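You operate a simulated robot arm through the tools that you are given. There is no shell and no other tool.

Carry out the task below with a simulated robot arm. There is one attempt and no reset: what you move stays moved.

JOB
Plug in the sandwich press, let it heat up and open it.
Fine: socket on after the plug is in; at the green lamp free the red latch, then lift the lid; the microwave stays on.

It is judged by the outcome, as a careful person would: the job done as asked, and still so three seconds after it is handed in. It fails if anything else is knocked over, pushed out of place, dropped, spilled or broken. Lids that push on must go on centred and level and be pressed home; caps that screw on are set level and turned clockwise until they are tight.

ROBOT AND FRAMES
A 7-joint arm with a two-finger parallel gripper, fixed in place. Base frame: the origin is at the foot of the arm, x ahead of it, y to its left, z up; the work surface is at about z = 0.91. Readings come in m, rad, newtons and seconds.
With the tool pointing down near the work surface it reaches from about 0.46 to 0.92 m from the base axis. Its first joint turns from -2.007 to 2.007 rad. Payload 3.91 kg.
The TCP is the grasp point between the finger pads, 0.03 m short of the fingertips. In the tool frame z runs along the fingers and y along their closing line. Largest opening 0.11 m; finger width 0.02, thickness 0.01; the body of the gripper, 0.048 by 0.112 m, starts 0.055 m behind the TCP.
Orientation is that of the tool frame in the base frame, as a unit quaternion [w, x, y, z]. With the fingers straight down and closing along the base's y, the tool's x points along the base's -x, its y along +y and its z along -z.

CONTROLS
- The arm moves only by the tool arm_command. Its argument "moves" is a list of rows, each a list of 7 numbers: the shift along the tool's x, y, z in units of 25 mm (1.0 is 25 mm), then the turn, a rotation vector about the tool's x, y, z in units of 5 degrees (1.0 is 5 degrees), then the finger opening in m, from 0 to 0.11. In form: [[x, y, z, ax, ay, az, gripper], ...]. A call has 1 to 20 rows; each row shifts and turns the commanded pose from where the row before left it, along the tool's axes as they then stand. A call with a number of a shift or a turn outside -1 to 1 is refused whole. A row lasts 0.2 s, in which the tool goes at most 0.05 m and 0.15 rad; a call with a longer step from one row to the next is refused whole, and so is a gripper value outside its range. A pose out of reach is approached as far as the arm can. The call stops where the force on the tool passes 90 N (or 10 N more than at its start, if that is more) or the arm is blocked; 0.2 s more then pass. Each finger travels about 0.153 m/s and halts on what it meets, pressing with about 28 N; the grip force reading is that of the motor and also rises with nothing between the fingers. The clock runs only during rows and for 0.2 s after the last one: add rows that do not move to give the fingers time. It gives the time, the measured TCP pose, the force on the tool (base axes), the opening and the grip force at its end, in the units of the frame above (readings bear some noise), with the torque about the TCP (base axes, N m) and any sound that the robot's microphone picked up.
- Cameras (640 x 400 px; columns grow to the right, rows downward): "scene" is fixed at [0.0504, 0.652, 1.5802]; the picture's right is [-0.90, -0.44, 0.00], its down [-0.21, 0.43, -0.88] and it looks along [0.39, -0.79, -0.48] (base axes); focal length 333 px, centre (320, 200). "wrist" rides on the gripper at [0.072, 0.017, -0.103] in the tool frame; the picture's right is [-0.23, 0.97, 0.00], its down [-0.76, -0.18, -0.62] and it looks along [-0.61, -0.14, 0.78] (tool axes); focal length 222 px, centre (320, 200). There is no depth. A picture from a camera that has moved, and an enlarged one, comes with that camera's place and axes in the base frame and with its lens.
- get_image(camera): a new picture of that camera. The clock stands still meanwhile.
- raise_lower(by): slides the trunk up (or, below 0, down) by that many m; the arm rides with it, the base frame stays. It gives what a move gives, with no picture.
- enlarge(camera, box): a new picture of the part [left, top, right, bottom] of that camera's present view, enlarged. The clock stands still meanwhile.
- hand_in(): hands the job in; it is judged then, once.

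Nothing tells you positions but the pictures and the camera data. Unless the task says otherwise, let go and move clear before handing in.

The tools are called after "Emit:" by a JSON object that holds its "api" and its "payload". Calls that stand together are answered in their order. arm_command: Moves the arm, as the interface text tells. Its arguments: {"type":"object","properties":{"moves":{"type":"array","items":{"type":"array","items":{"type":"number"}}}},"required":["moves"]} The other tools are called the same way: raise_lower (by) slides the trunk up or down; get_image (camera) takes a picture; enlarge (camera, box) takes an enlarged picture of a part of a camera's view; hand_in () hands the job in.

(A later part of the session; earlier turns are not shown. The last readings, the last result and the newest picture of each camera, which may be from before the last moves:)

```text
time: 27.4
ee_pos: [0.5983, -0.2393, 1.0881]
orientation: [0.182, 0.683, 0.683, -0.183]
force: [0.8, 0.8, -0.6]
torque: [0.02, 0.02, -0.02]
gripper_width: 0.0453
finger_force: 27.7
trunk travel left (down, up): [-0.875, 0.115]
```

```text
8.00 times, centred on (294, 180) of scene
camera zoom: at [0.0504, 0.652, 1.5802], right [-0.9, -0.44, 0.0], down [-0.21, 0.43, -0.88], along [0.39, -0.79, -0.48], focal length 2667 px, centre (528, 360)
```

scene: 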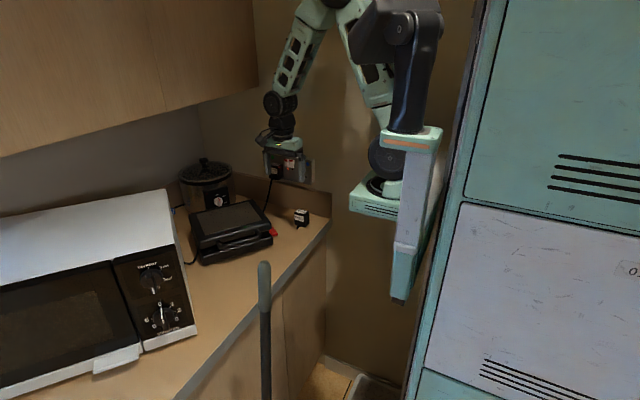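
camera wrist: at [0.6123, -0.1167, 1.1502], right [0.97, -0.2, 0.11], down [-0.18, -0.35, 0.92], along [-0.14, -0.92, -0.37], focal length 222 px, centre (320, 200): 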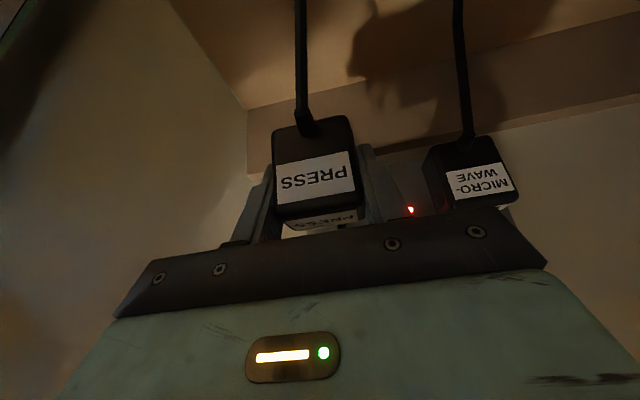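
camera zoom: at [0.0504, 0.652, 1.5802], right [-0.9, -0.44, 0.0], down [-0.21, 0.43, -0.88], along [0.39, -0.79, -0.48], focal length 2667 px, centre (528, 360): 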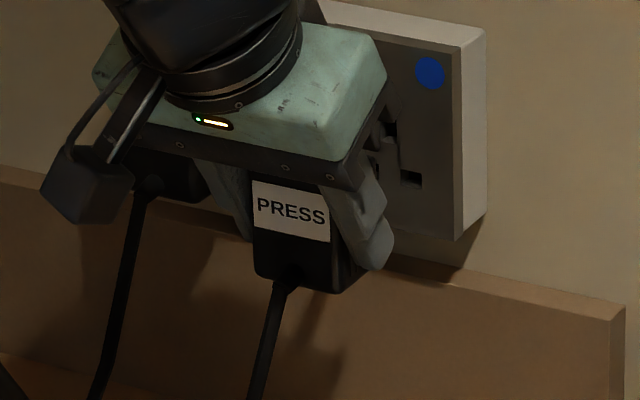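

Aligned as before. Advancing towards the socket.

Emit:
{"api": "arm_command", "payload": {"moves": [[-0.173, -0.01, 0.1, 0, 0, 0, 0.02], [-0.173, -0.01, 0.1, 0, 0, 0, 0.02], [-0.173, 0, 0.1, 0, 0, 0, 0.02], [-0.173, 0, 0.1, 0, 0, 0, 0.02], [-0.173, 0, 0.1, 0, 0, 0, 0.02], [-0.12, 0, 0.07, 0, 0, 0, 0.02], [-0.12, 0, 0.07, 0, 0, 0, 0.02], [-0.12, 0, 0.07, 0, 0, 0, 0.02]]}}

Emit:
{"api": "enlarge", "payload": {"camera": "wrist", "box": [250, 90, 540, 240]}}

Emit:
{"api": "enlarge", "payload": {"camera": "scene", "box": [262, 155, 326, 205]}}

```text
time: 29.2
ee_pos: [0.5973, -0.276, 1.0873]
orientation: [0.183, 0.683, 0.683, -0.182]
force: [0.4, 0.4, -0.6]
torque: [-0.04, 0.04, 0.0]
gripper_width: 0.0457
finger_force: 28.0
trunk travel left (down, up): [-0.875, 0.115]
```

```text
2.21 times, centred on (395, 165) of wrist
camera zoom: at [0.6145, -0.1613, 1.1426], right [0.97, -0.2, 0.11], down [-0.18, -0.35, 0.92], along [-0.14, -0.92, -0.37], focal length 490 px, centre (154, 277)
```

zoom: 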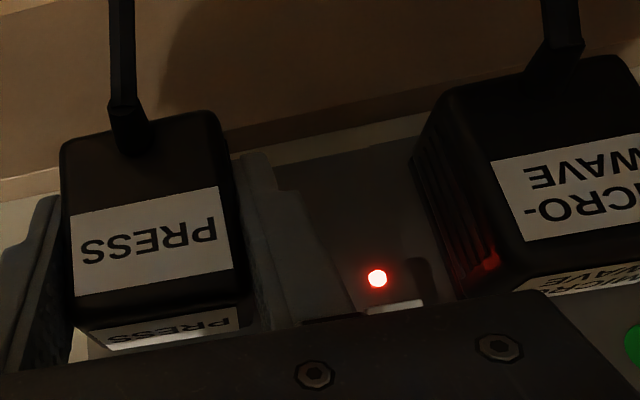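

```text
8.00 times, centred on (294, 180) of scene
camera zoom: at [0.0504, 0.652, 1.5802], right [-0.9, -0.44, 0.0], down [-0.21, 0.43, -0.88], along [0.39, -0.79, -0.48], focal length 2667 px, centre (528, 360)
```

zoom: 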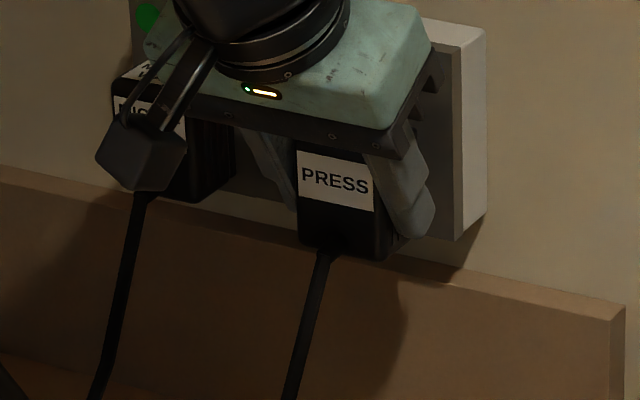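

Still free. Going on in 3 mm steps.

Emit:
{"api": "arm_command", "payload": {"moves": [[-0.104, 0, 0.06, 0, 0, 0, 0.02], [-0.104, 0, 0.06, 0, 0, 0, 0.02], [-0.104, 0, 0.06, 0, 0, 0, 0.02]]}}

Emit:
{"api": "arm_command", "payload": {"moves": [[-0.07, 0, 0.04, 0, 0, 0, 0.02], [-0.07, 0, 0.04, 0, 0, 0, 0.02]]}}

Emit:
{"api": "enlarge", "payload": {"camera": "wrist", "box": [250, 90, 540, 240]}}

Emit:
{"api": "enlarge", "payload": {"camera": "scene", "box": [262, 155, 326, 205]}}

```text
time: 30.0
ee_pos: [0.5976, -0.2839, 1.088]
orientation: [0.183, 0.683, 0.683, -0.182]
force: [-0.9, 2.9, 0.4]
torque: [0.08, 0.02, -0.04]
gripper_width: 0.0454
finger_force: 27.6
trunk travel left (down, up): [-0.875, 0.115]
```

```text
time: 30.6
ee_pos: [0.5973, -0.2873, 1.0877]
orientation: [0.184, 0.682, 0.684, -0.182]
force: [2.7, 12.3, 6.9]
torque: [0.39, -0.1, 0.06]
gripper_width: 0.0457
finger_force: 27.9
trunk travel left (down, up): [-0.875, 0.115]
```

```text
2.21 times, centred on (395, 165) of wrist
camera zoom: at [0.6139, -0.1736, 1.1428], right [0.97, -0.19, 0.11], down [-0.18, -0.35, 0.92], along [-0.14, -0.92, -0.37], focal length 490 px, centre (154, 277)
```

zoom: 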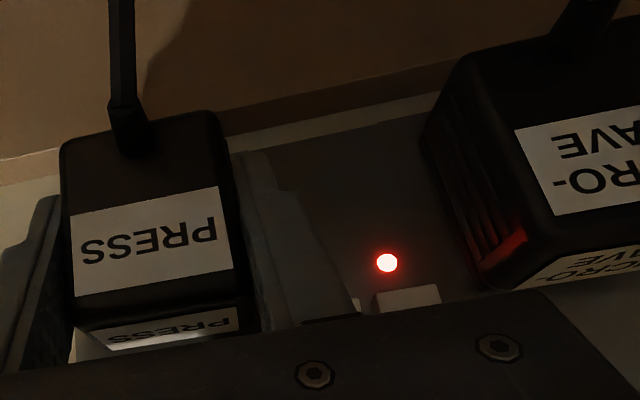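

```text
8.00 times, centred on (294, 180) of scene
camera zoom: at [0.0504, 0.652, 1.5802], right [-0.9, -0.44, 0.0], down [-0.21, 0.43, -0.88], along [0.39, -0.79, -0.48], focal length 2667 px, centre (528, 360)
```

zoom: 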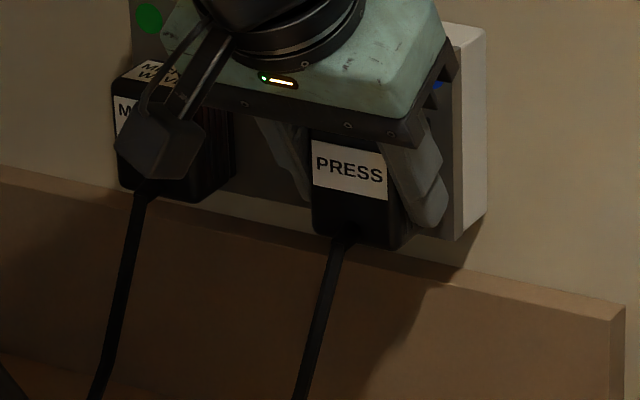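

Resistance 12 N with a small upward push, so I'm about a millimetre low. I'll add a slight lift and keep pressing home.

Emit:
{"api": "arm_command", "payload": {"moves": [[-0.08, 0, 0.015, 0, 0, 0, 0.02], [-0.07, 0, 0.04, 0, 0, 0, 0.02]]}}

```text
time: 31.2
ee_pos: [0.5984, -0.2912, 1.0878]
orientation: [0.182, 0.683, 0.683, -0.184]
force: [3.7, 19.4, -3.8]
torque: [0.18, -0.12, 0.08]
gripper_width: 0.0453
finger_force: 27.6
trunk travel left (down, up): [-0.875, 0.115]
```

Emit:
{"api": "enlarge", "payload": {"camera": "wrist", "box": [250, 90, 540, 240]}}

Emit:
{"api": "enlarge", "payload": {"camera": "scene", "box": [262, 155, 326, 205]}}

```text
2.21 times, centred on (395, 165) of wrist
camera zoom: at [0.6145, -0.1774, 1.143], right [0.97, -0.2, 0.11], down [-0.18, -0.35, 0.92], along [-0.14, -0.92, -0.37], focal length 490 px, centre (154, 277)
```

zoom: 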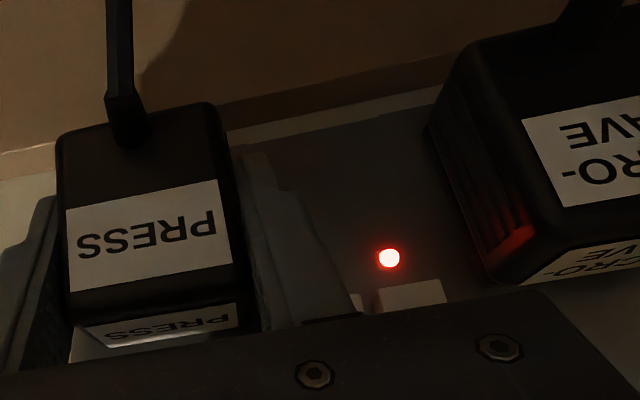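

```text
8.00 times, centred on (294, 180) of scene
camera zoom: at [0.0504, 0.652, 1.5802], right [-0.9, -0.44, 0.0], down [-0.21, 0.43, -0.88], along [0.39, -0.79, -0.48], focal length 2667 px, centre (528, 360)
```

zoom: 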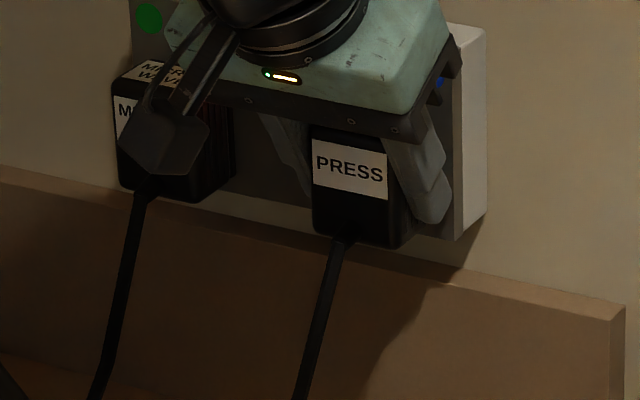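

The plug has stopped moving in the scene view and slipped slightly in the fingers; its height and depth now line up with the microwave plug. I'll ease off and open the fingers slightly to check that it holds.

Emit:
{"api": "arm_command", "payload": {"moves": [[0.08, 0, -0.046, 0, 0, 0, 0.03], [0, 0, 0, 0, 0, 0, 0.05], [0, 0, 0, 0, 0, 0, 0.06], [0, 0, 0, 0, 0, 0, 0.065]]}}

Emit:
{"api": "enlarge", "payload": {"camera": "wrist", "box": [250, 90, 540, 240]}}

Emit:
{"api": "enlarge", "payload": {"camera": "scene", "box": [262, 155, 326, 205]}}

```text
time: 32.2
ee_pos: [0.5975, -0.2913, 1.0887]
orientation: [0.184, 0.683, 0.682, -0.184]
force: [-2.6, 4.6, 6.1]
torque: [0.04, -0.14, 0.1]
gripper_width: 0.0643
finger_force: 0.1
trunk travel left (down, up): [-0.875, 0.115]
```

```text
2.21 times, centred on (395, 165) of wrist
camera zoom: at [0.614, -0.1775, 1.1434], right [0.97, -0.2, 0.12], down [-0.18, -0.35, 0.92], along [-0.14, -0.92, -0.37], focal length 490 px, centre (154, 277)
```

zoom: 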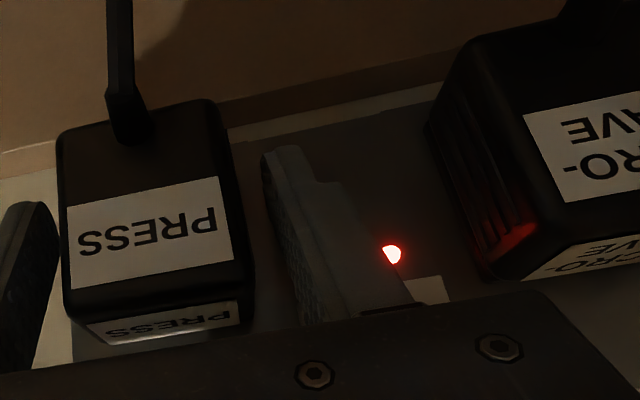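

```text
8.00 times, centred on (294, 180) of scene
camera zoom: at [0.0504, 0.652, 1.5802], right [-0.9, -0.44, 0.0], down [-0.21, 0.43, -0.88], along [0.39, -0.79, -0.48], focal length 2667 px, centre (528, 360)
```

zoom: 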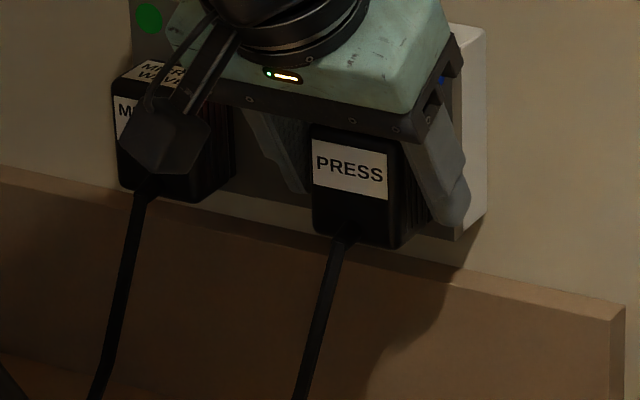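

The plug holds by itself. Backing straight off now, then I'll inspect it against the microwave plug.

Emit:
{"api": "arm_command", "payload": {"moves": [[0.173, 0, -0.1, 0, 0, 0, 0.07], [0.346, 0, -0.2, 0, 0, 0, 0.07], [0.346, 0, -0.2, 0, 0, 0, 0.08], [0.346, 0, -0.2, 0, 0, 0, 0.08], [0.346, 0, -0.2, 0, 0, 0, 0.08], [0.7, 0, -0.4, 0, 0, 0, 0.08], [0.7, 0, -0.4, 0, 0, 0, 0.08], [0.7, 0, -0.4, 0, 0, 0, 0.08], [0, 0, -1, 0, 0, 0, 0.08], [0, 0, -1, 0, 0, 0, 0.08]]}}

Emit:
{"api": "get_image", "payload": {"camera": "wrist"}}

Emit:
{"api": "enlarge", "payload": {"camera": "scene", "box": [262, 145, 326, 195]}}

```text
time: 34.4
ee_pos: [0.5974, -0.1595, 1.132]
orientation: [0.183, 0.683, 0.683, -0.184]
force: [0.2, -0.1, 0.2]
torque: [0.0, 0.02, -0.02]
gripper_width: 0.08
finger_force: 0.0
trunk travel left (down, up): [-0.875, 0.115]
```

```text
taken
camera wrist: at [0.6137, -0.046, 1.1863], right [0.97, -0.2, 0.11], down [-0.18, -0.35, 0.92], along [-0.14, -0.92, -0.37], focal length 222 px, centre (320, 200)
```

wrist: 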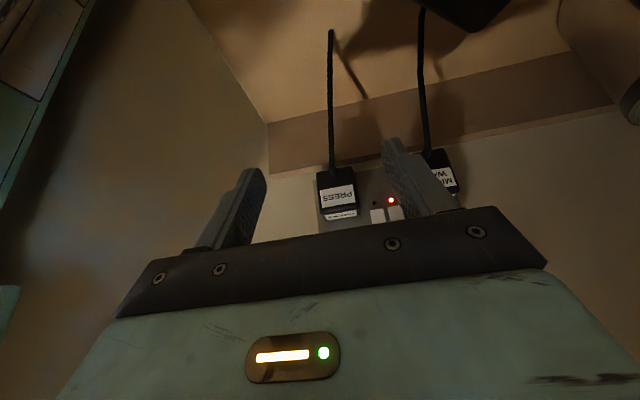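

```text
8.00 times, centred on (294, 170) of scene
camera zoom: at [0.0504, 0.652, 1.5802], right [-0.9, -0.44, 0.0], down [-0.21, 0.43, -0.88], along [0.39, -0.79, -0.48], focal length 2667 px, centre (528, 440)
```

zoom: 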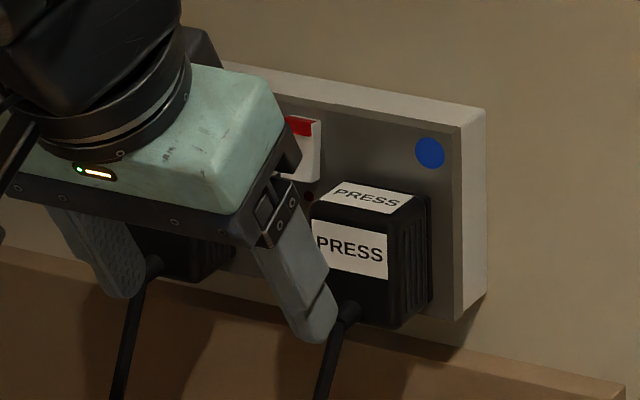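

The plug appears seated. I'll move the hand clear so that both plugs can be compared from the fixed camera.

Emit:
{"api": "arm_command", "payload": {"moves": [[0.2, 0, -1, 0, 0, 0, 0.06], [0.2, 0, -1, 0, 0, 0, 0.04], [0.2, 0, -1, 0, 0, 0, 0.02], [0.2, 0, -1, 0, 0, 0, 0.0], [0.2, 0, -1, 0, 0, 0, 0.0]]}}

Emit:
{"api": "enlarge", "payload": {"camera": "scene", "box": [262, 145, 326, 195]}}

Emit:
{"api": "enlarge", "payload": {"camera": "wrist", "box": [290, 100, 470, 230]}}

```text
time: 35.6
ee_pos: [0.5964, -0.075, 1.227]
orientation: [0.183, 0.683, 0.683, -0.184]
force: [0.5, -0.8, 0.2]
torque: [0.01, 0.02, 0.0]
gripper_width: 0.0
finger_force: 27.4
trunk travel left (down, up): [-0.875, 0.115]
```

```text
8.00 times, centred on (294, 170) of scene
camera zoom: at [0.0504, 0.652, 1.5802], right [-0.9, -0.44, 0.0], down [-0.21, 0.43, -0.88], along [0.39, -0.79, -0.48], focal length 2667 px, centre (528, 440)
```

zoom: 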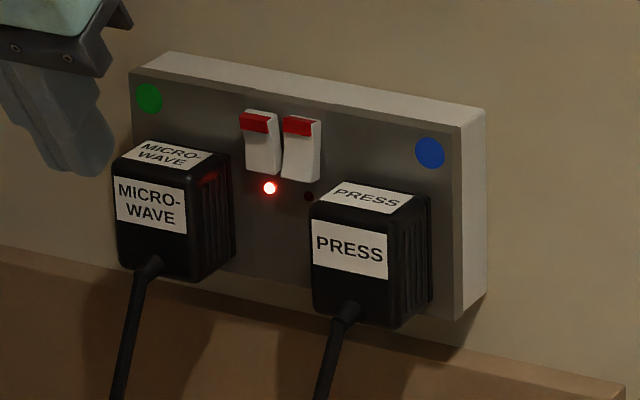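

```text
3.08 times, centred on (380, 165) of wrist
camera zoom: at [0.6144, 0.0378, 1.2824], right [0.97, -0.2, 0.11], down [-0.18, -0.35, 0.92], along [-0.14, -0.92, -0.37], focal length 684 px, centre (135, 308)
```

zoom: 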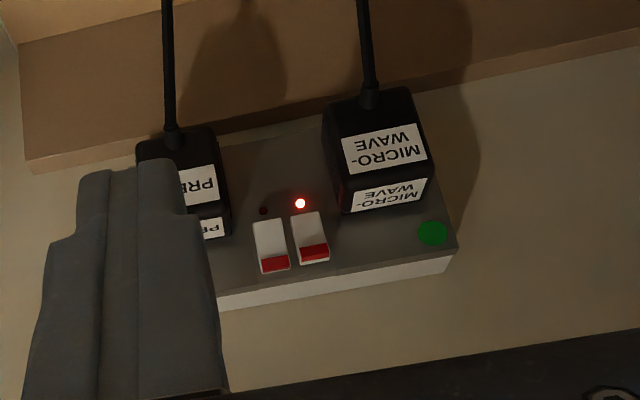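

Both plugs sit at nearly the same depth; to be certain it's home I'll press the back of the press plug with closed fingers. I'll tilt to 45° and approach its rear face.

Emit:
{"api": "arm_command", "payload": {"moves": [[0, 0, 0, 0, -1, 0, 0.0], [0, 0, 0, 0, -1, 0, 0.0], [0, 0, 0, 0, -1, 0, 0.0], [-0.1155, 0.004, 0.839, 0, 0, 0, 0.0], [-0.1155, 0.004, 0.839, 0, 0, 0, 0.0], [-0.1155, 0.004, 0.839, 0, 0, 0, 0.0], [-0.1155, 0.004, 0.839, 0, 0, 0, 0.0], [-0.1155, 0.004, 0.839, 0, 0, 0, 0.0], [-0.1155, 0.004, 0.839, 0, 0, 0, 0.0], [-0.1155, 0.004, 0.839, 0, 0, 0, 0.0], [-0.1155, 0.004, 0.839, 0, 0, 0, 0.0], [-0.1155, 0.004, 0.7, 0, 0, 0, 0.0]]}}

Emit:
{"api": "get_image", "payload": {"camera": "wrist"}}

Emit:
{"api": "enlarge", "payload": {"camera": "scene", "box": [262, 145, 326, 195]}}

```text
time: 38.2
ee_pos: [0.5961, -0.2267, 1.1136]
orientation: [0.271, 0.653, 0.654, -0.27]
force: [-0.4, -0.2, -0.5]
torque: [0.02, -0.01, -0.01]
gripper_width: 0.0
finger_force: 27.7
trunk travel left (down, up): [-0.875, 0.115]
```

```text
taken
camera wrist: at [0.6142, -0.1018, 1.1377], right [0.97, -0.16, 0.16], down [-0.18, -0.1, 0.98], along [-0.14, -0.98, -0.12], focal length 222 px, centre (320, 200)
```

wrist: 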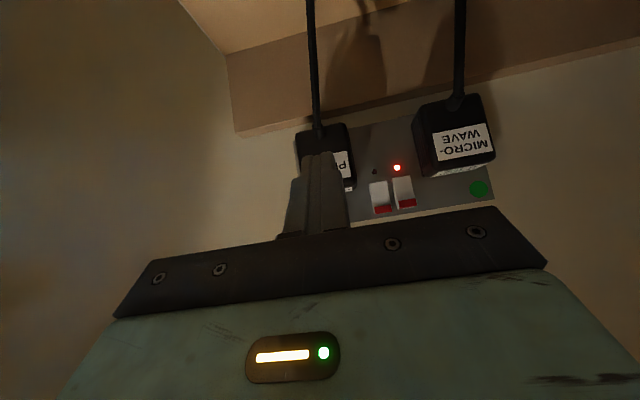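

```text
8.00 times, centred on (294, 170) of scene
camera zoom: at [0.0504, 0.652, 1.5802], right [-0.9, -0.44, 0.0], down [-0.21, 0.43, -0.88], along [0.39, -0.79, -0.48], focal length 2667 px, centre (528, 440)
```

zoom: 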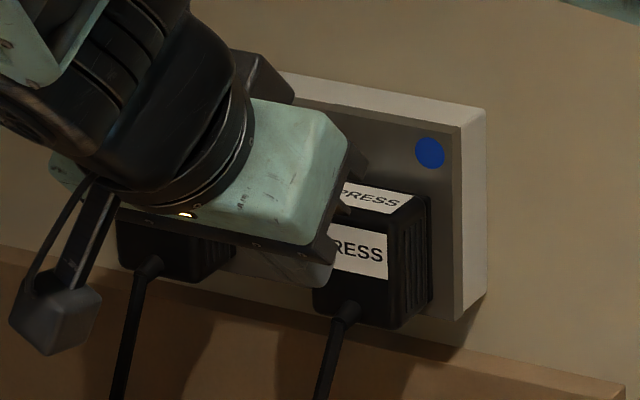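

Fingers are just behind and above the plug's rear face centre. Lowering slightly and pressing towards the wall.

Emit:
{"api": "arm_command", "payload": {"moves": [[0.41, 0.05, 0.41, 0, 0, 0, 0.0], [-0.1414, 0, 0.1414, 0, 0, 0, 0.0], [-0.1414, 0, 0.1414, 0, 0, 0, 0.0], [-0.1414, 0, 0.1414, 0, 0, 0, 0.0], [-0.1414, 0, 0.1414, 0, 0, 0, 0.0]]}}

Emit:
{"api": "enlarge", "payload": {"camera": "wrist", "box": [240, 90, 530, 240]}}

```text
time: 39.4
ee_pos: [0.5992, -0.2444, 1.1]
orientation: [0.271, 0.653, 0.654, -0.27]
force: [0.2, 0.3, -0.2]
torque: [0.0, 0.02, 0.0]
gripper_width: 0.0001
finger_force: 28.4
trunk travel left (down, up): [-0.875, 0.115]
```

```text
2.21 times, centred on (385, 165) of wrist
camera zoom: at [0.6157, -0.1214, 1.1236], right [0.97, -0.16, 0.16], down [-0.18, -0.1, 0.98], along [-0.14, -0.98, -0.12], focal length 490 px, centre (177, 277)
```

zoom: 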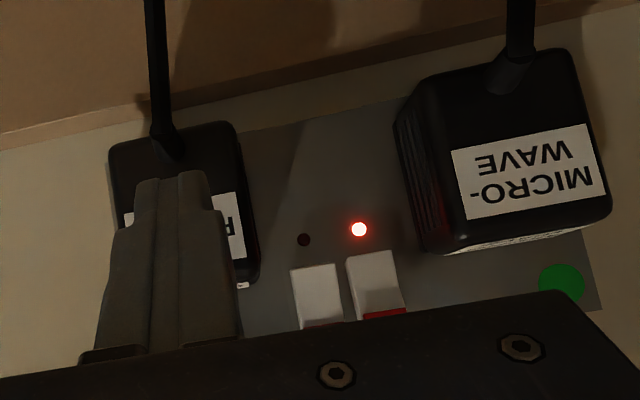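

PRESS and microwave plug sizes in the view agree with equal depth. I'll still press it firmly once.

Emit:
{"api": "arm_command", "payload": {"moves": [[-0.1414, 0, 0.1414, 0, 0, 0, 0.0], [-0.1, 0, 0.1, 0, 0, 0, 0.0], [-0.06, 0, 0.06, 0, 0, 0, 0.0], [-0.06, 0, 0.06, 0, 0, 0, 0.0]]}}

```text
time: 40.4
ee_pos: [0.5981, -0.2513, 1.0997]
orientation: [0.27, 0.652, 0.655, -0.27]
force: [-12.3, 69.0, 15.5]
torque: [0.52, 0.28, -0.3]
gripper_width: 0.0001
finger_force: 28.7
trunk travel left (down, up): [-0.875, 0.115]
```

Pressed with ~69 N and it did not move, so the plug is home. Backing off and moving to the right-hand rocker (the press socket's switch).

Emit:
{"api": "arm_command", "payload": {"moves": [[0.4, 0, -0.4, 0, 0, 0, 0.0], [0.4, 0, -0.4, 0, 0, 0, 0.0], [0.2, 0, -0.2, 0, 0, 0, 0.0], [-0.25, 0.4, -0.25, 0, 0, 0, 0.0], [-0.25, 0.4, -0.25, 0, 0, 0, 0.0], [-0.1, 0.4, -0.1, 0, 0, 0, 0.0], [0, 0.3, 0, 0, 0, 0, 0.0]]}}

Emit:
{"api": "get_image", "payload": {"camera": "wrist"}}

Emit:
{"api": "enlarge", "payload": {"camera": "wrist", "box": [240, 90, 450, 240]}}

Emit:
{"api": "enlarge", "payload": {"camera": "scene", "box": [262, 145, 326, 195]}}

```text
time: 42.0
ee_pos: [0.6357, -0.2238, 1.1213]
orientation: [0.27, 0.653, 0.654, -0.27]
force: [-0.8, -0.6, -0.1]
torque: [-0.03, 0.02, -0.03]
gripper_width: 0.0002
finger_force: 27.4
trunk travel left (down, up): [-0.875, 0.115]
```

```text
taken
camera wrist: at [0.6528, -0.0994, 1.1445], right [0.97, -0.16, 0.16], down [-0.18, -0.1, 0.98], along [-0.14, -0.98, -0.12], focal length 222 px, centre (320, 200)
```

wrist: 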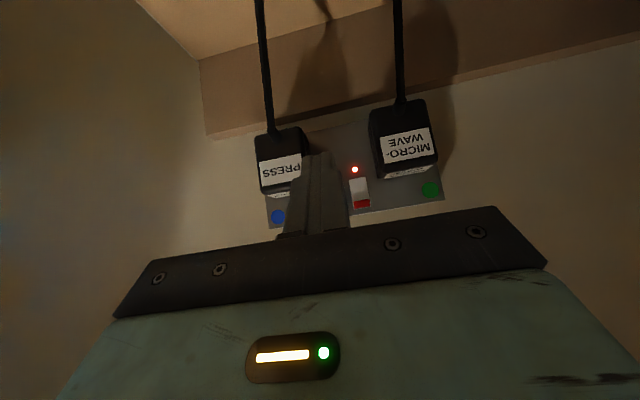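

```text
2.67 times, centred on (345, 165) of wrist
camera zoom: at [0.6528, -0.0994, 1.1445], right [0.97, -0.16, 0.16], down [-0.18, -0.1, 0.98], along [-0.14, -0.98, -0.12], focal length 592 px, centre (253, 293)
```

zoom: 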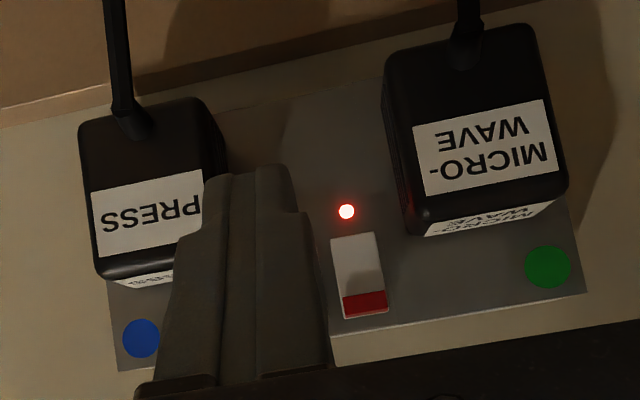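

```text
8.00 times, centred on (294, 170) of scene
camera zoom: at [0.0504, 0.652, 1.5802], right [-0.9, -0.44, 0.0], down [-0.21, 0.43, -0.88], along [0.39, -0.79, -0.48], focal length 2667 px, centre (528, 440)
```

zoom: 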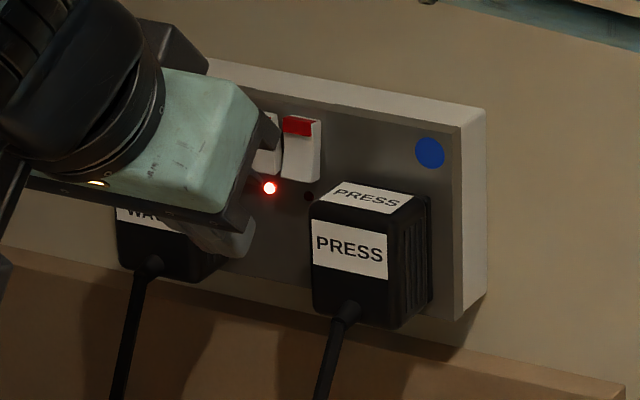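

The right rocker centres at x≈0.639, z 1.104–1.133, with the left one starting at x≈0.653. I'll line the closed fingertips up at x≈0.6385, low on the rocker, and approach.

Emit:
{"api": "arm_command", "payload": {"moves": [[-0.04, 0.1, -0.04, 0, 0, 0, 0.0], [-0.283, 0, 0.283, 0, 0, 0, 0.0], [-0.283, 0, 0.283, 0, 0, 0, 0.0], [-0.283, 0, 0.283, 0, 0, 0, 0.0], [-0.2, 0, 0.2, 0, 0, 0, 0.0]]}}

Emit:
{"api": "enlarge", "payload": {"camera": "wrist", "box": [240, 90, 450, 240]}}

Emit:
{"api": "enlarge", "payload": {"camera": "scene", "box": [270, 145, 318, 185]}}

```text
time: 43.2
ee_pos: [0.6382, -0.2598, 1.1216]
orientation: [0.27, 0.653, 0.653, -0.271]
force: [-0.1, -0.4, 0.4]
torque: [0.01, -0.01, -0.01]
gripper_width: 0.0
finger_force: 27.5
trunk travel left (down, up): [-0.875, 0.115]
```

```text
2.67 times, centred on (345, 165) of wrist
camera zoom: at [0.6549, -0.136, 1.1455], right [0.97, -0.16, 0.16], down [-0.18, -0.1, 0.98], along [-0.14, -0.98, -0.12], focal length 592 px, centre (253, 293)
```

zoom: 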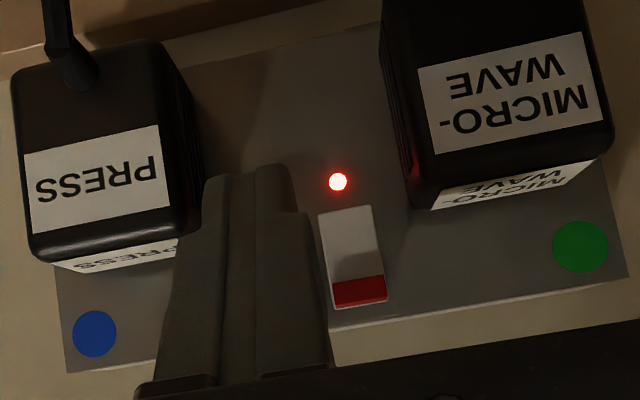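

```text
10.00 times, centred on (294, 165) of scene
camera zoom: at [0.0504, 0.652, 1.5802], right [-0.9, -0.44, 0.0], down [-0.21, 0.43, -0.88], along [0.39, -0.79, -0.48], focal length 3334 px, centre (580, 550)
```

zoom: 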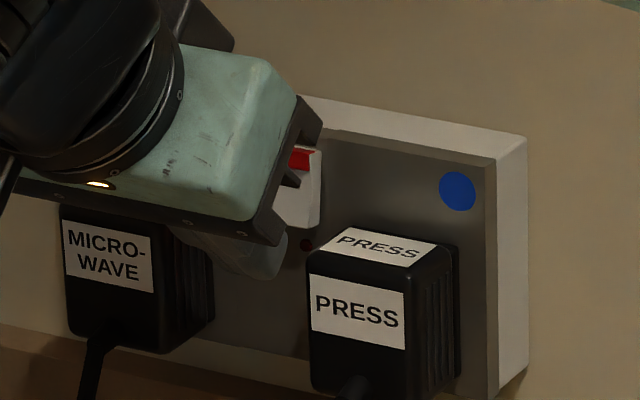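

Aligned over the right rocker only. Pressing in small steps.

Emit:
{"api": "arm_command", "payload": {"moves": [[-0.085, 0, 0.085, 0, 0, 0, 0.0], [-0.085, 0, 0.085, 0, 0, 0, 0.0], [-0.085, 0, 0.085, 0, 0, 0, 0.0], [-0.085, 0, 0.085, 0, 0, 0, 0.0]]}}

```text
time: 44.2
ee_pos: [0.6392, -0.2713, 1.1228]
orientation: [0.271, 0.653, 0.653, -0.271]
force: [-0.8, 0.3, 0.3]
torque: [-0.01, 0.0, 0.02]
gripper_width: 0.0001
finger_force: 28.3
trunk travel left (down, up): [-0.875, 0.115]
```

Emit:
{"api": "arm_command", "payload": {"moves": [[-0.085, 0, 0.085, 0, 0, 0, 0.0], [-0.085, 0, 0.085, 0, 0, 0, 0.0]]}}

Emit:
{"api": "enlarge", "payload": {"camera": "wrist", "box": [240, 90, 450, 240]}}

```text
time: 44.8
ee_pos: [0.6383, -0.2775, 1.1229]
orientation: [0.27, 0.654, 0.652, -0.271]
force: [0.3, -0.1, 0.7]
torque: [0.03, 0.0, -0.03]
gripper_width: 0.0
finger_force: 28.6
trunk travel left (down, up): [-0.875, 0.115]
```

```text
2.67 times, centred on (345, 165) of wrist
camera zoom: at [0.6554, -0.1541, 1.1467], right [0.97, -0.16, 0.16], down [-0.18, -0.1, 0.98], along [-0.14, -0.98, -0.12], focal length 592 px, centre (253, 293)
```

zoom: 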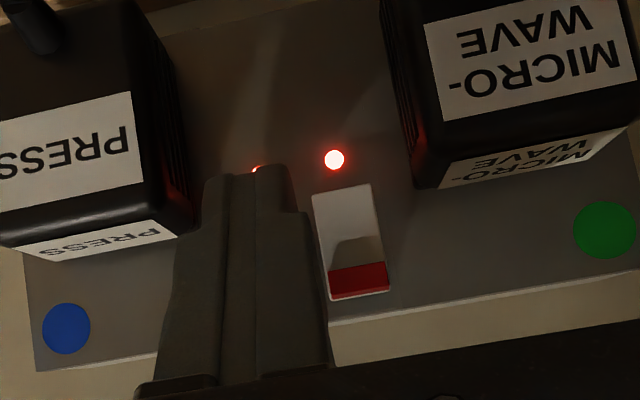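

A second red glow appears beside the finger — the press socket's lamp may be lit already. Checking from the fixed camera.

Emit:
{"api": "enlarge", "payload": {"camera": "scene", "box": [270, 145, 318, 185]}}

Emit:
{"api": "enlarge", "payload": {"camera": "scene", "box": [185, 195, 285, 270]}}

```text
10.00 times, centred on (294, 165) of scene
camera zoom: at [0.0504, 0.652, 1.5802], right [-0.9, -0.44, 0.0], down [-0.21, 0.43, -0.88], along [0.39, -0.79, -0.48], focal length 3334 px, centre (580, 550)
```

zoom: 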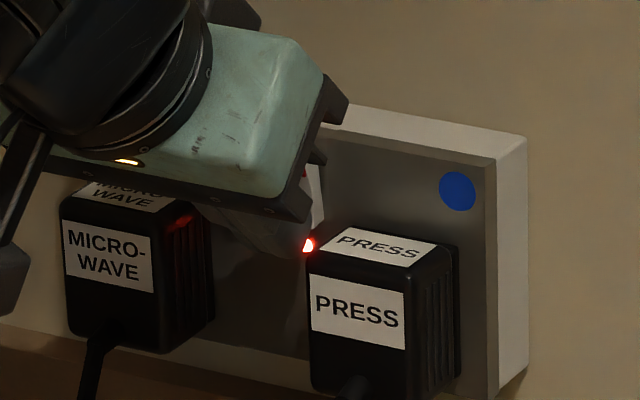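

```text
5.33 times, centred on (235, 232) of scene
camera zoom: at [0.0504, 0.652, 1.5802], right [-0.9, -0.44, 0.0], down [-0.21, 0.43, -0.88], along [0.39, -0.79, -0.48], focal length 1778 px, centre (773, 27)
```

zoom: 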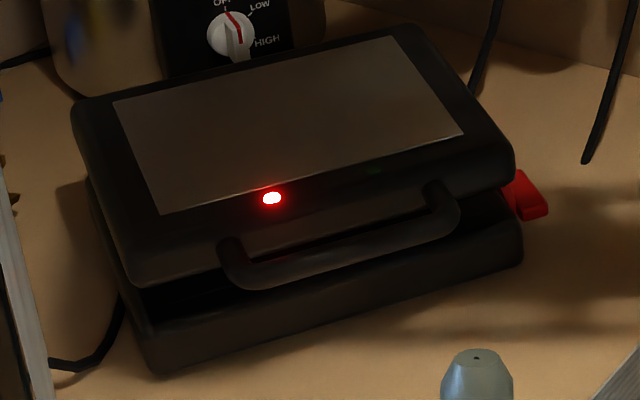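

The socket lamp is lit and the press's red heating lamp is on. I'll back away from the switch and verify both sockets stay on.

Emit:
{"api": "arm_command", "payload": {"moves": [[0.283, 0, -0.283, 0, 0, 0, 0.0], [0.4, 0, -0.4, 0, 0, 0, 0.0], [0.5, 0, -0.5, 0, 0, 0, 0.0], [0.6, 0, -0.6, 0, 0, 0, 0.0], [0, 0, -1, 0, 0, 0, 0.0], [0, 0, -1, 0, 0, 0, 0.0], [0, 0, -1, 0, 0, 0, 0.0]]}}

Emit:
{"api": "enlarge", "payload": {"camera": "scene", "box": [270, 145, 318, 185]}}

Emit:
{"api": "enlarge", "payload": {"camera": "wrist", "box": [240, 90, 450, 240]}}

Emit:
{"api": "get_image", "payload": {"camera": "scene"}}

```text
time: 46.4
ee_pos: [0.6391, -0.1623, 1.1755]
orientation: [0.271, 0.653, 0.654, -0.27]
force: [0.1, 0.5, -0.1]
torque: [0.01, 0.03, -0.02]
gripper_width: 0.0
finger_force: 28.3
trunk travel left (down, up): [-0.875, 0.115]
```

```text
10.00 times, centred on (294, 165) of scene
camera zoom: at [0.0504, 0.652, 1.5802], right [-0.9, -0.44, 0.0], down [-0.21, 0.43, -0.88], along [0.39, -0.79, -0.48], focal length 3334 px, centre (580, 550)
```

zoom: 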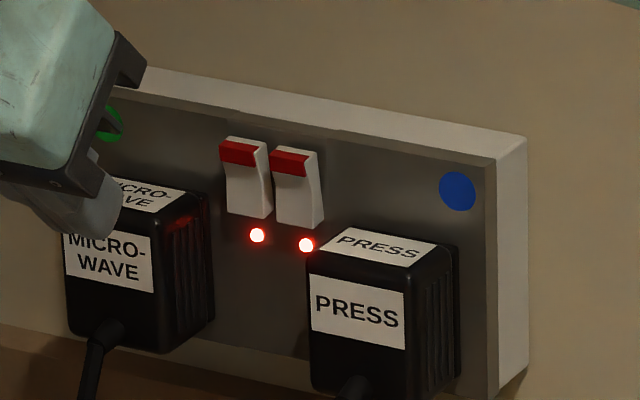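

```text
2.67 times, centred on (345, 165) of wrist
camera zoom: at [0.6562, -0.038, 1.1989], right [0.97, -0.16, 0.16], down [-0.18, -0.1, 0.98], along [-0.14, -0.98, -0.12], focal length 592 px, centre (253, 293)
```

zoom: 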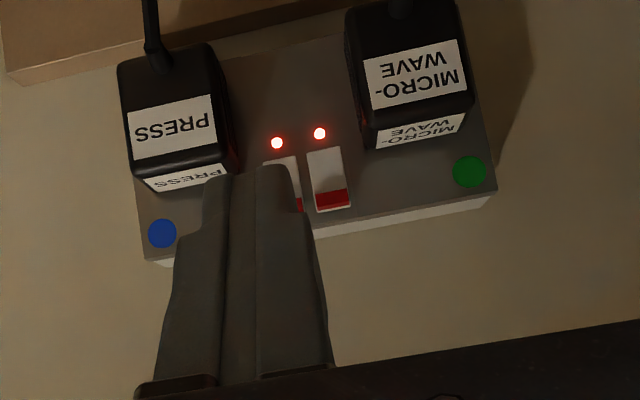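

```text
taken
```

scene: 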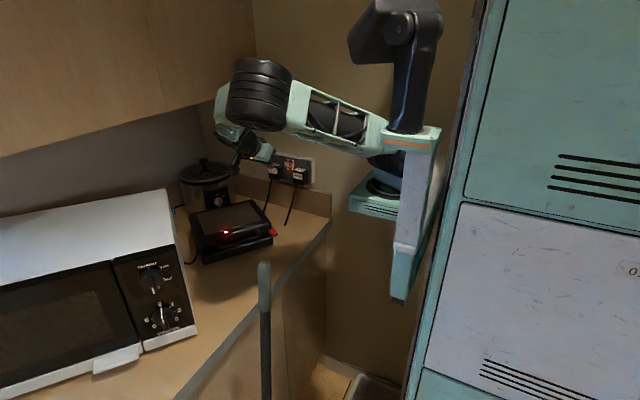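

Both sockets are on and the plug is home. While the press heats, I'll raise the hand and turn it back to look at the red latch closely.

Emit:
{"api": "arm_command", "payload": {"moves": [[0, 0, -1, 0, 1, 0, 0.0], [0, 0, -1, 0, 1, 0, 0.0], [0, 0, -1, 0, 1, 0, 0.0], [0, 0, -1, 0, 1, 0, 0.0], [0, 0, -0.5, 0, 1, 0, 0.0], [0, 0, 0, 0, 1, 0, 0.0], [0, 0, 0, 0, 1, 0, 0.0], [0, 0, 0, 0, 1, 0, 0.0], [0, 0, 0, 0, 1, 0, 0.0]]}}

Emit:
{"api": "arm_command", "payload": {"moves": [[0, 0, 0, 0, 0, -1, 0.0], [0, 0, 0, 0, 0, -1, 0.0], [0, 0, 0, 0, 0, -1, 0.0], [0, 0, 0, 0, 0, -1, 0.0], [0, 0, 0, 0, 0, -1, 0.0], [0, 0, 0, 0, 0, -1, 0.0], [0, 0, 0, 0, 0, -1, 0.0], [0, 0, 0, 0, 0, -1, 0.0], [0, 0, 0, 0, 0, -1, 0.0], [0, 0, 0, 0, 0, -1, 0.0], [0, 0, 0, 0, 0, -1, 0.0], [0, 0, 0, 0, 0, -1, 0.0], [0, 0, 0, 0, 0, -1, 0.0], [0, 0, 0, 0, 0, -1, 0.0], [0, 0, 0, 0, 0, -1, 0.0], [0, 0, 0, 0, 0, -1, 0.0], [0, 0, 0, 0, 0, -1, 0.0], [0, 0, 0, 0, 0, -1, 0.0]]}}

Emit:
{"api": "get_image", "payload": {"camera": "wrist"}}

Emit:
{"api": "get_image", "payload": {"camera": "scene"}}

```text
time: 48.4
ee_pos: [0.6376, -0.0947, 1.2664]
orientation: [-0.001, 0.708, 0.706, 0.001]
force: [-0.7, 1.1, -0.2]
torque: [0.01, 0.01, 0.01]
gripper_width: 0.0
finger_force: 28.1
trunk travel left (down, up): [-0.875, 0.115]
```

```text
time: 52.2
ee_pos: [0.6384, -0.095, 1.2645]
orientation: [0.0, -0.001, 1.0, 0.0]
force: [0.3, 0.4, -0.7]
torque: [0.0, 0.04, -0.01]
gripper_width: 0.0
finger_force: 27.8
trunk travel left (down, up): [-0.875, 0.115]
```

```text
taken
camera wrist: at [0.5663, -0.0791, 1.3706], right [0.23, 0.97, 0.0], down [0.76, -0.18, 0.62], along [0.61, -0.14, -0.78], focal length 222 px, centre (320, 200)
```

wrist: 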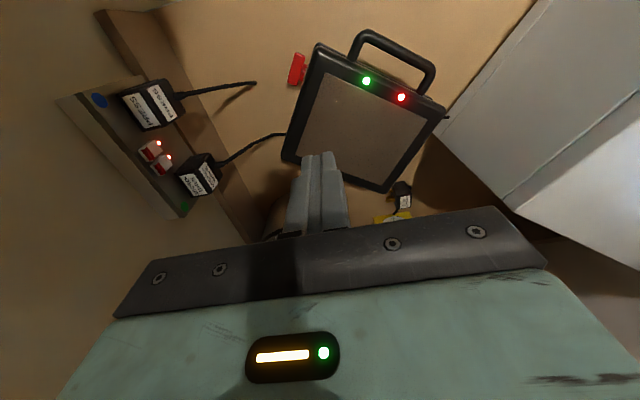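

```text
taken
```

scene: 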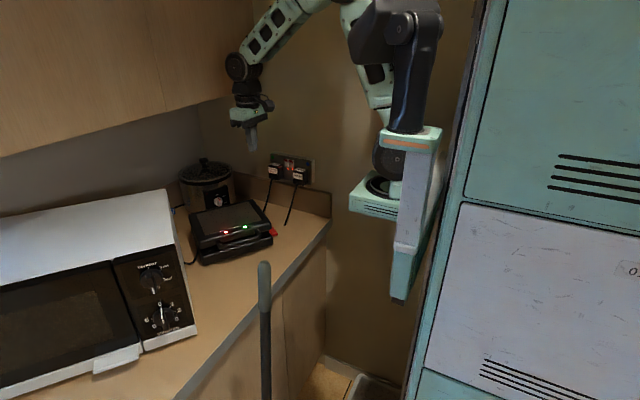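

The green lamp is already lit, so the press is hot. Now a close look at the latch and handle.

Emit:
{"api": "enlarge", "payload": {"camera": "wrist", "box": [270, 20, 450, 132]}}

Emit:
{"api": "enlarge", "payload": {"camera": "scene", "box": [240, 210, 304, 250]}}

Emit:
{"api": "enlarge", "payload": {"camera": "wrist", "box": [270, 30, 350, 100]}}

```text
3.56 times, centred on (360, 76) of wrist
camera zoom: at [0.5663, -0.0791, 1.3706], right [0.23, 0.97, 0.0], down [0.76, -0.18, 0.62], along [0.61, -0.14, -0.78], focal length 790 px, centre (178, 641)
```

zoom: 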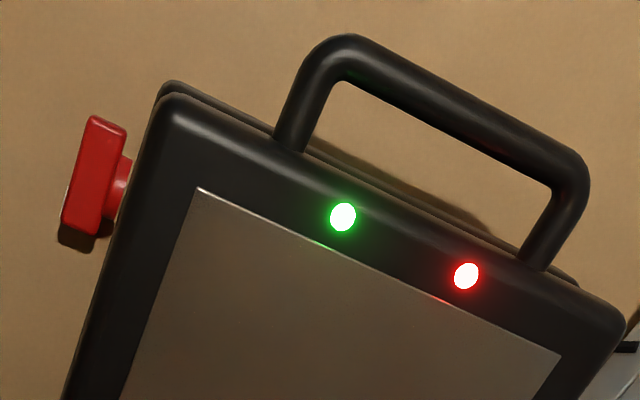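

```text
10.00 times, centred on (272, 230) of scene
camera zoom: at [0.0504, 0.652, 1.5802], right [-0.9, -0.44, 0.0], down [-0.21, 0.43, -0.88], along [0.39, -0.79, -0.48], focal length 3334 px, centre (800, -100)
```

zoom: 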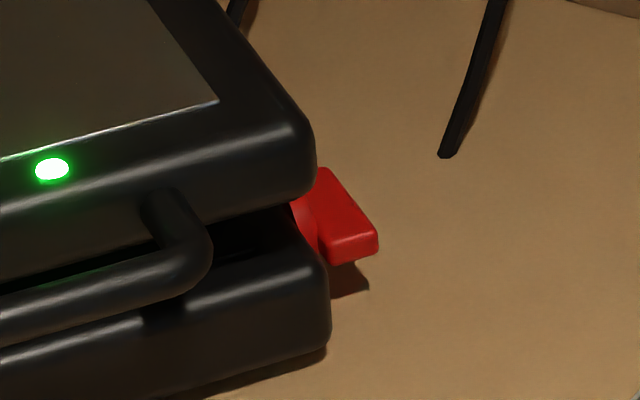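

```text
5.71 times, centred on (310, 65) of wrist
camera zoom: at [0.5663, -0.0791, 1.3706], right [0.23, 0.97, 0.0], down [0.76, -0.18, 0.62], along [0.61, -0.14, -0.78], focal length 1269 px, centre (377, 971)
```

zoom: 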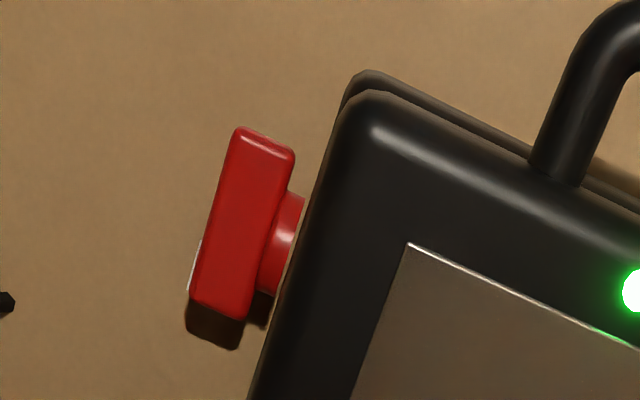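

The latch is a red turn-bar on a round shaft on the press's side, with something printed on its outer face. I'll yaw the hand so the camera looks at that face, to see which way it turns.

Emit:
{"api": "arm_command", "payload": {"moves": [[0, 0, 0, 0, 0, -0.94, 0.0], [0, 0, 0, 0, 0, -0.94, 0.0], [0, 0, 0, 0, 0, -0.94, 0.0], [0, 0, 0, 0, 0, -0.94, 0.0], [0, 0, 0, 0, 0, -0.94, 0.0], [0, 0, 0, 0, 0, -0.94, 0.0], [0, 0, 0, 0, 0, -0.94, 0.0], [0, 0, 0, 0, 0, -0.94, 0.0], [0, 0, 0, 0, 0, -0.94, 0.0], [0, 0, 0, 0, 0, -0.94, 0.0], [0, 0, 0, 0, 0, -0.94, 0.0], [0, 0, 0, 0, 0, -0.94, 0.0], [0.5, 0, 1, 0, 0, 0, 0.0], [0.5, 0, 1, 0, 0, 0, 0.0], [0.5, -0.05, 1, 0, 0, 0, 0.0], [0.5, -0.05, 1, 0, 0, 0, 0.0], [0.5, -0.05, 1, 0, 0, 0, 0.0], [0.5, -0.05, 1, 0, 0, 0, 0.0], [0, 0, 1, 0, 0, 0, 0.0]]}}

Emit:
{"api": "get_image", "payload": {"camera": "wrist"}}

Emit:
{"api": "enlarge", "payload": {"camera": "wrist", "box": [240, 60, 400, 180]}}

Emit:
{"api": "get_image", "payload": {"camera": "scene"}}

```text
time: 56.2
ee_pos: [0.6017, -0.1627, 1.0908]
orientation: [0.0, -0.473, 0.881, 0.0]
force: [0.1, 0.6, -0.6]
torque: [0.0, -0.02, -0.04]
gripper_width: 0.0002
finger_force: 27.8
trunk travel left (down, up): [-0.875, 0.115]
```

```text
taken
camera wrist: at [0.5478, -0.2133, 1.1955], right [-0.69, 0.73, 0.0], down [0.57, 0.54, 0.62], along [0.45, 0.43, -0.78], focal length 222 px, centre (320, 200)
```

wrist: 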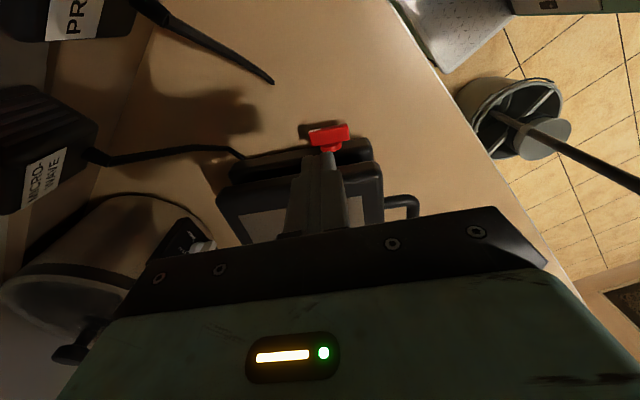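

```text
3.33 times, centred on (320, 120) of wrist
camera zoom: at [0.5478, -0.2133, 1.1955], right [-0.69, 0.73, 0.0], down [0.57, 0.54, 0.62], along [0.45, 0.43, -0.78], focal length 740 px, centre (320, 467)
```

zoom: 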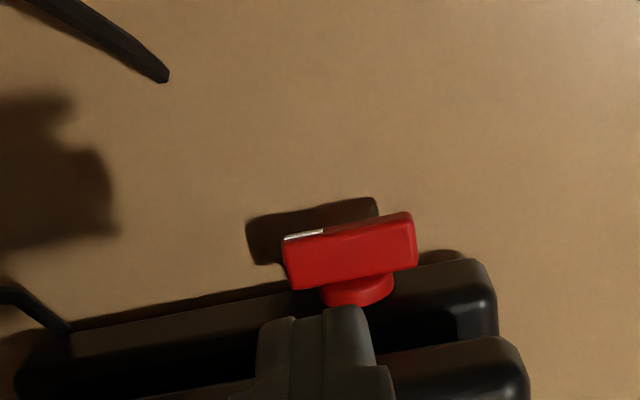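

```text
taken
```

scene: 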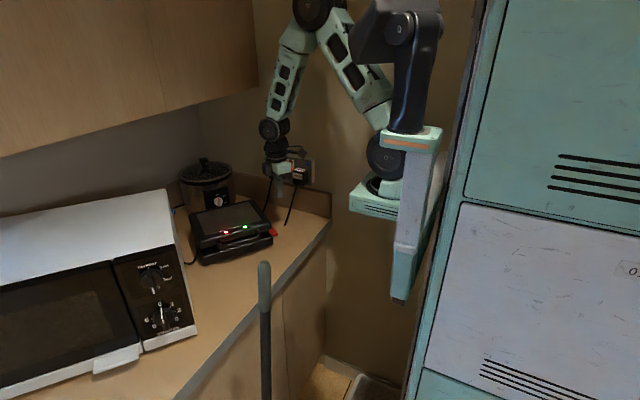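

I can see a white mark on the outer face but too obliquely. I'll lower the camera off to the side with a slight tilt for a more frontal view of the knob's face.

Emit:
{"api": "arm_command", "payload": {"moves": [[0, 0, 0, 0, -1, 0, 0.0], [0, 0.5, 0, 0, -1, 0, 0.0], [0, 0.5, 0, 0, -1, 0, 0.0], [0.376, 0.3, 0.8, 0, 0, 0, 0.0], [0.376, 0.3, 0.8, 0, 0, 0, 0.0], [0.376, 0.3, 0.8, 0, 0, 0, 0.0], [0.376, 0.26, 0.8, 0, 0, 0, 0.0], [0.376, 0, 0.8, 0, 0, 0, 0.0]]}}

Emit:
{"api": "get_image", "payload": {"camera": "wrist"}}

Emit:
{"api": "enlarge", "payload": {"camera": "wrist", "box": [160, 60, 320, 180]}}

```text
time: 58.0
ee_pos: [0.5459, -0.146, 0.9808]
orientation: [0.115, -0.467, 0.874, 0.062]
force: [-0.2, 0.1, 0.1]
torque: [-0.01, -0.01, 0.0]
gripper_width: 0.0001
finger_force: 28.0
trunk travel left (down, up): [-0.875, 0.115]
```

```text
taken
camera wrist: at [0.4785, -0.2174, 1.0636], right [-0.69, 0.72, 0.06], down [0.47, 0.38, 0.8], along [0.56, 0.58, -0.6], focal length 222 px, centre (320, 200)
```

wrist: 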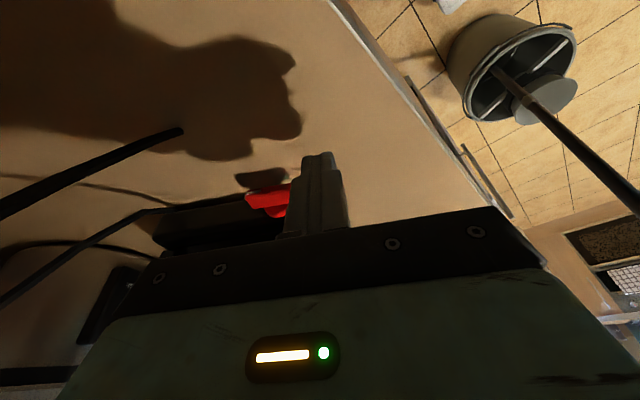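

```text
3.33 times, centred on (240, 120) of wrist
camera zoom: at [0.4785, -0.2174, 1.0636], right [-0.69, 0.72, 0.06], down [0.47, 0.38, 0.8], along [0.56, 0.58, -0.6], focal length 740 px, centre (587, 467)
```

zoom: 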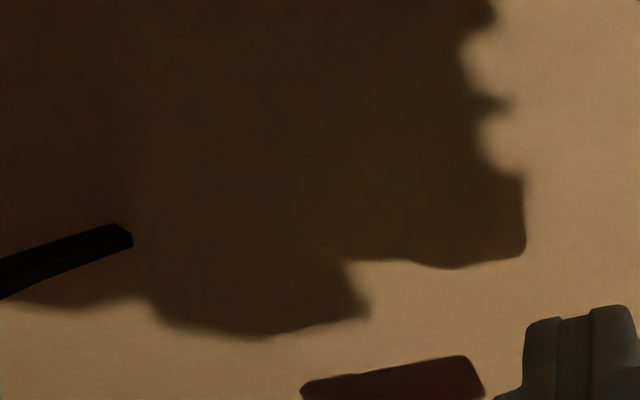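

Emit:
{"api": "enlarge", "payload": {"camera": "wrist", "box": [200, 150, 344, 240]}}

Emit:
{"api": "arm_command", "payload": {"moves": [[0, 0.8, 0, 0, 0, 0, 0.0], [0, 0.4, 0, 0, 0, 0, 0.0]]}}

Emit:
{"api": "enlarge", "payload": {"camera": "wrist", "box": [180, 150, 324, 240]}}

```text
4.44 times, centred on (272, 195) of wrist
camera zoom: at [0.4785, -0.2174, 1.0636], right [-0.69, 0.72, 0.06], down [0.47, 0.38, 0.8], along [0.56, 0.58, -0.6], focal length 987 px, centre (533, 222)
```

zoom: 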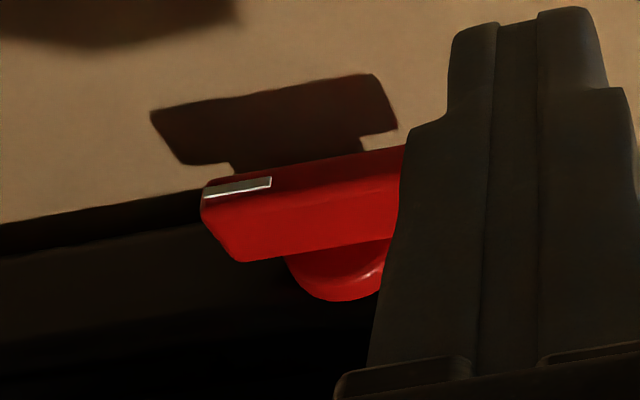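

```text
time: 58.6
ee_pos: [0.5197, -0.1302, 0.9798]
orientation: [0.116, -0.469, 0.873, 0.062]
force: [0.5, -0.1, 0.2]
torque: [-0.03, -0.02, 0.0]
gripper_width: 0.0
finger_force: 27.9
trunk travel left (down, up): [-0.875, 0.115]
```

```text
4.44 times, centred on (252, 195) of wrist
camera zoom: at [0.4524, -0.2022, 1.0637], right [-0.69, 0.72, 0.06], down [0.47, 0.38, 0.8], along [0.55, 0.58, -0.6], focal length 987 px, centre (622, 222)
```

zoom: 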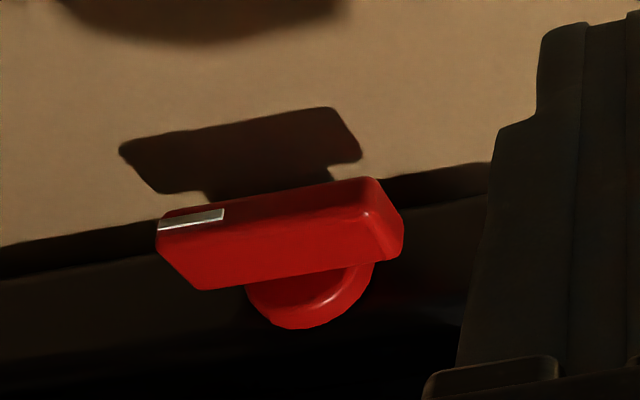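

The knob has a white pointer line towards the rear end. I'll look for any markings on the press body around it.

Emit:
{"api": "enlarge", "payload": {"camera": "scene", "box": [262, 220, 286, 238]}}

Emit:
{"api": "enlarge", "payload": {"camera": "wrist", "box": [200, 180, 272, 230]}}

Emit:
{"api": "enlarge", "payload": {"camera": "wrist", "box": [80, 170, 280, 270]}}

```text
16.00 times, centred on (274, 229) of scene
camera zoom: at [0.0504, 0.652, 1.5802], right [-0.9, -0.44, 0.0], down [-0.21, 0.43, -0.88], along [0.39, -0.79, -0.48], focal length 5334 px, centre (1056, -264)
```

zoom: 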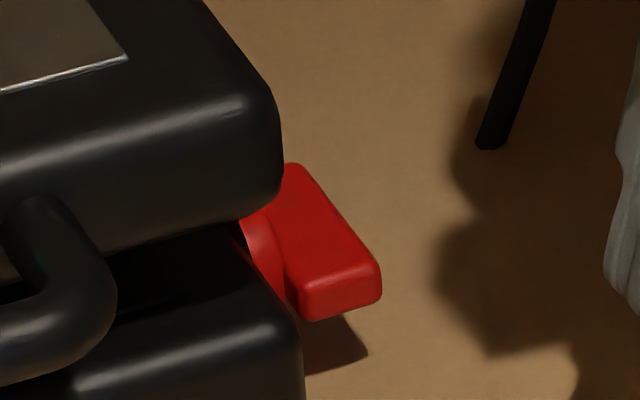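

```text
8.00 times, centred on (236, 205) of wrist
camera zoom: at [0.4524, -0.2022, 1.0637], right [-0.69, 0.72, 0.06], down [0.47, 0.38, 0.8], along [0.55, 0.58, -0.6], focal length 1777 px, centre (992, 160)
```

zoom: 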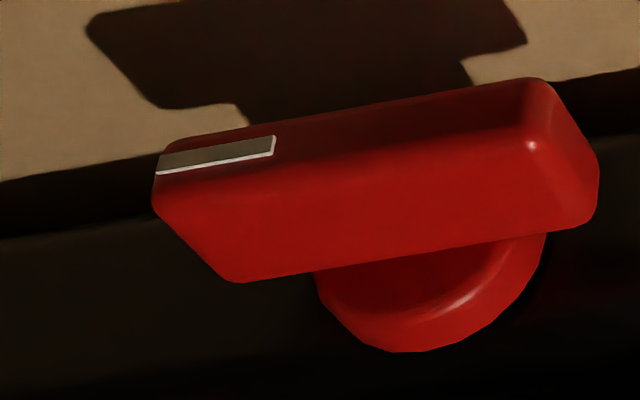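

```text
3.20 times, centred on (180, 220) of wrist
camera zoom: at [0.4524, -0.2022, 1.0637], right [-0.69, 0.72, 0.06], down [0.47, 0.38, 0.8], along [0.55, 0.58, -0.6], focal length 711 px, centre (768, 136)
```

zoom: 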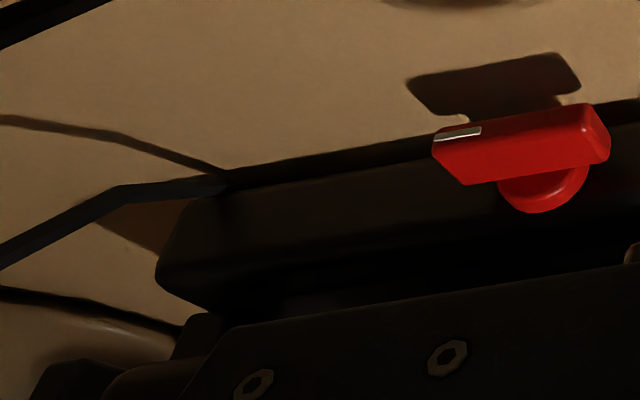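

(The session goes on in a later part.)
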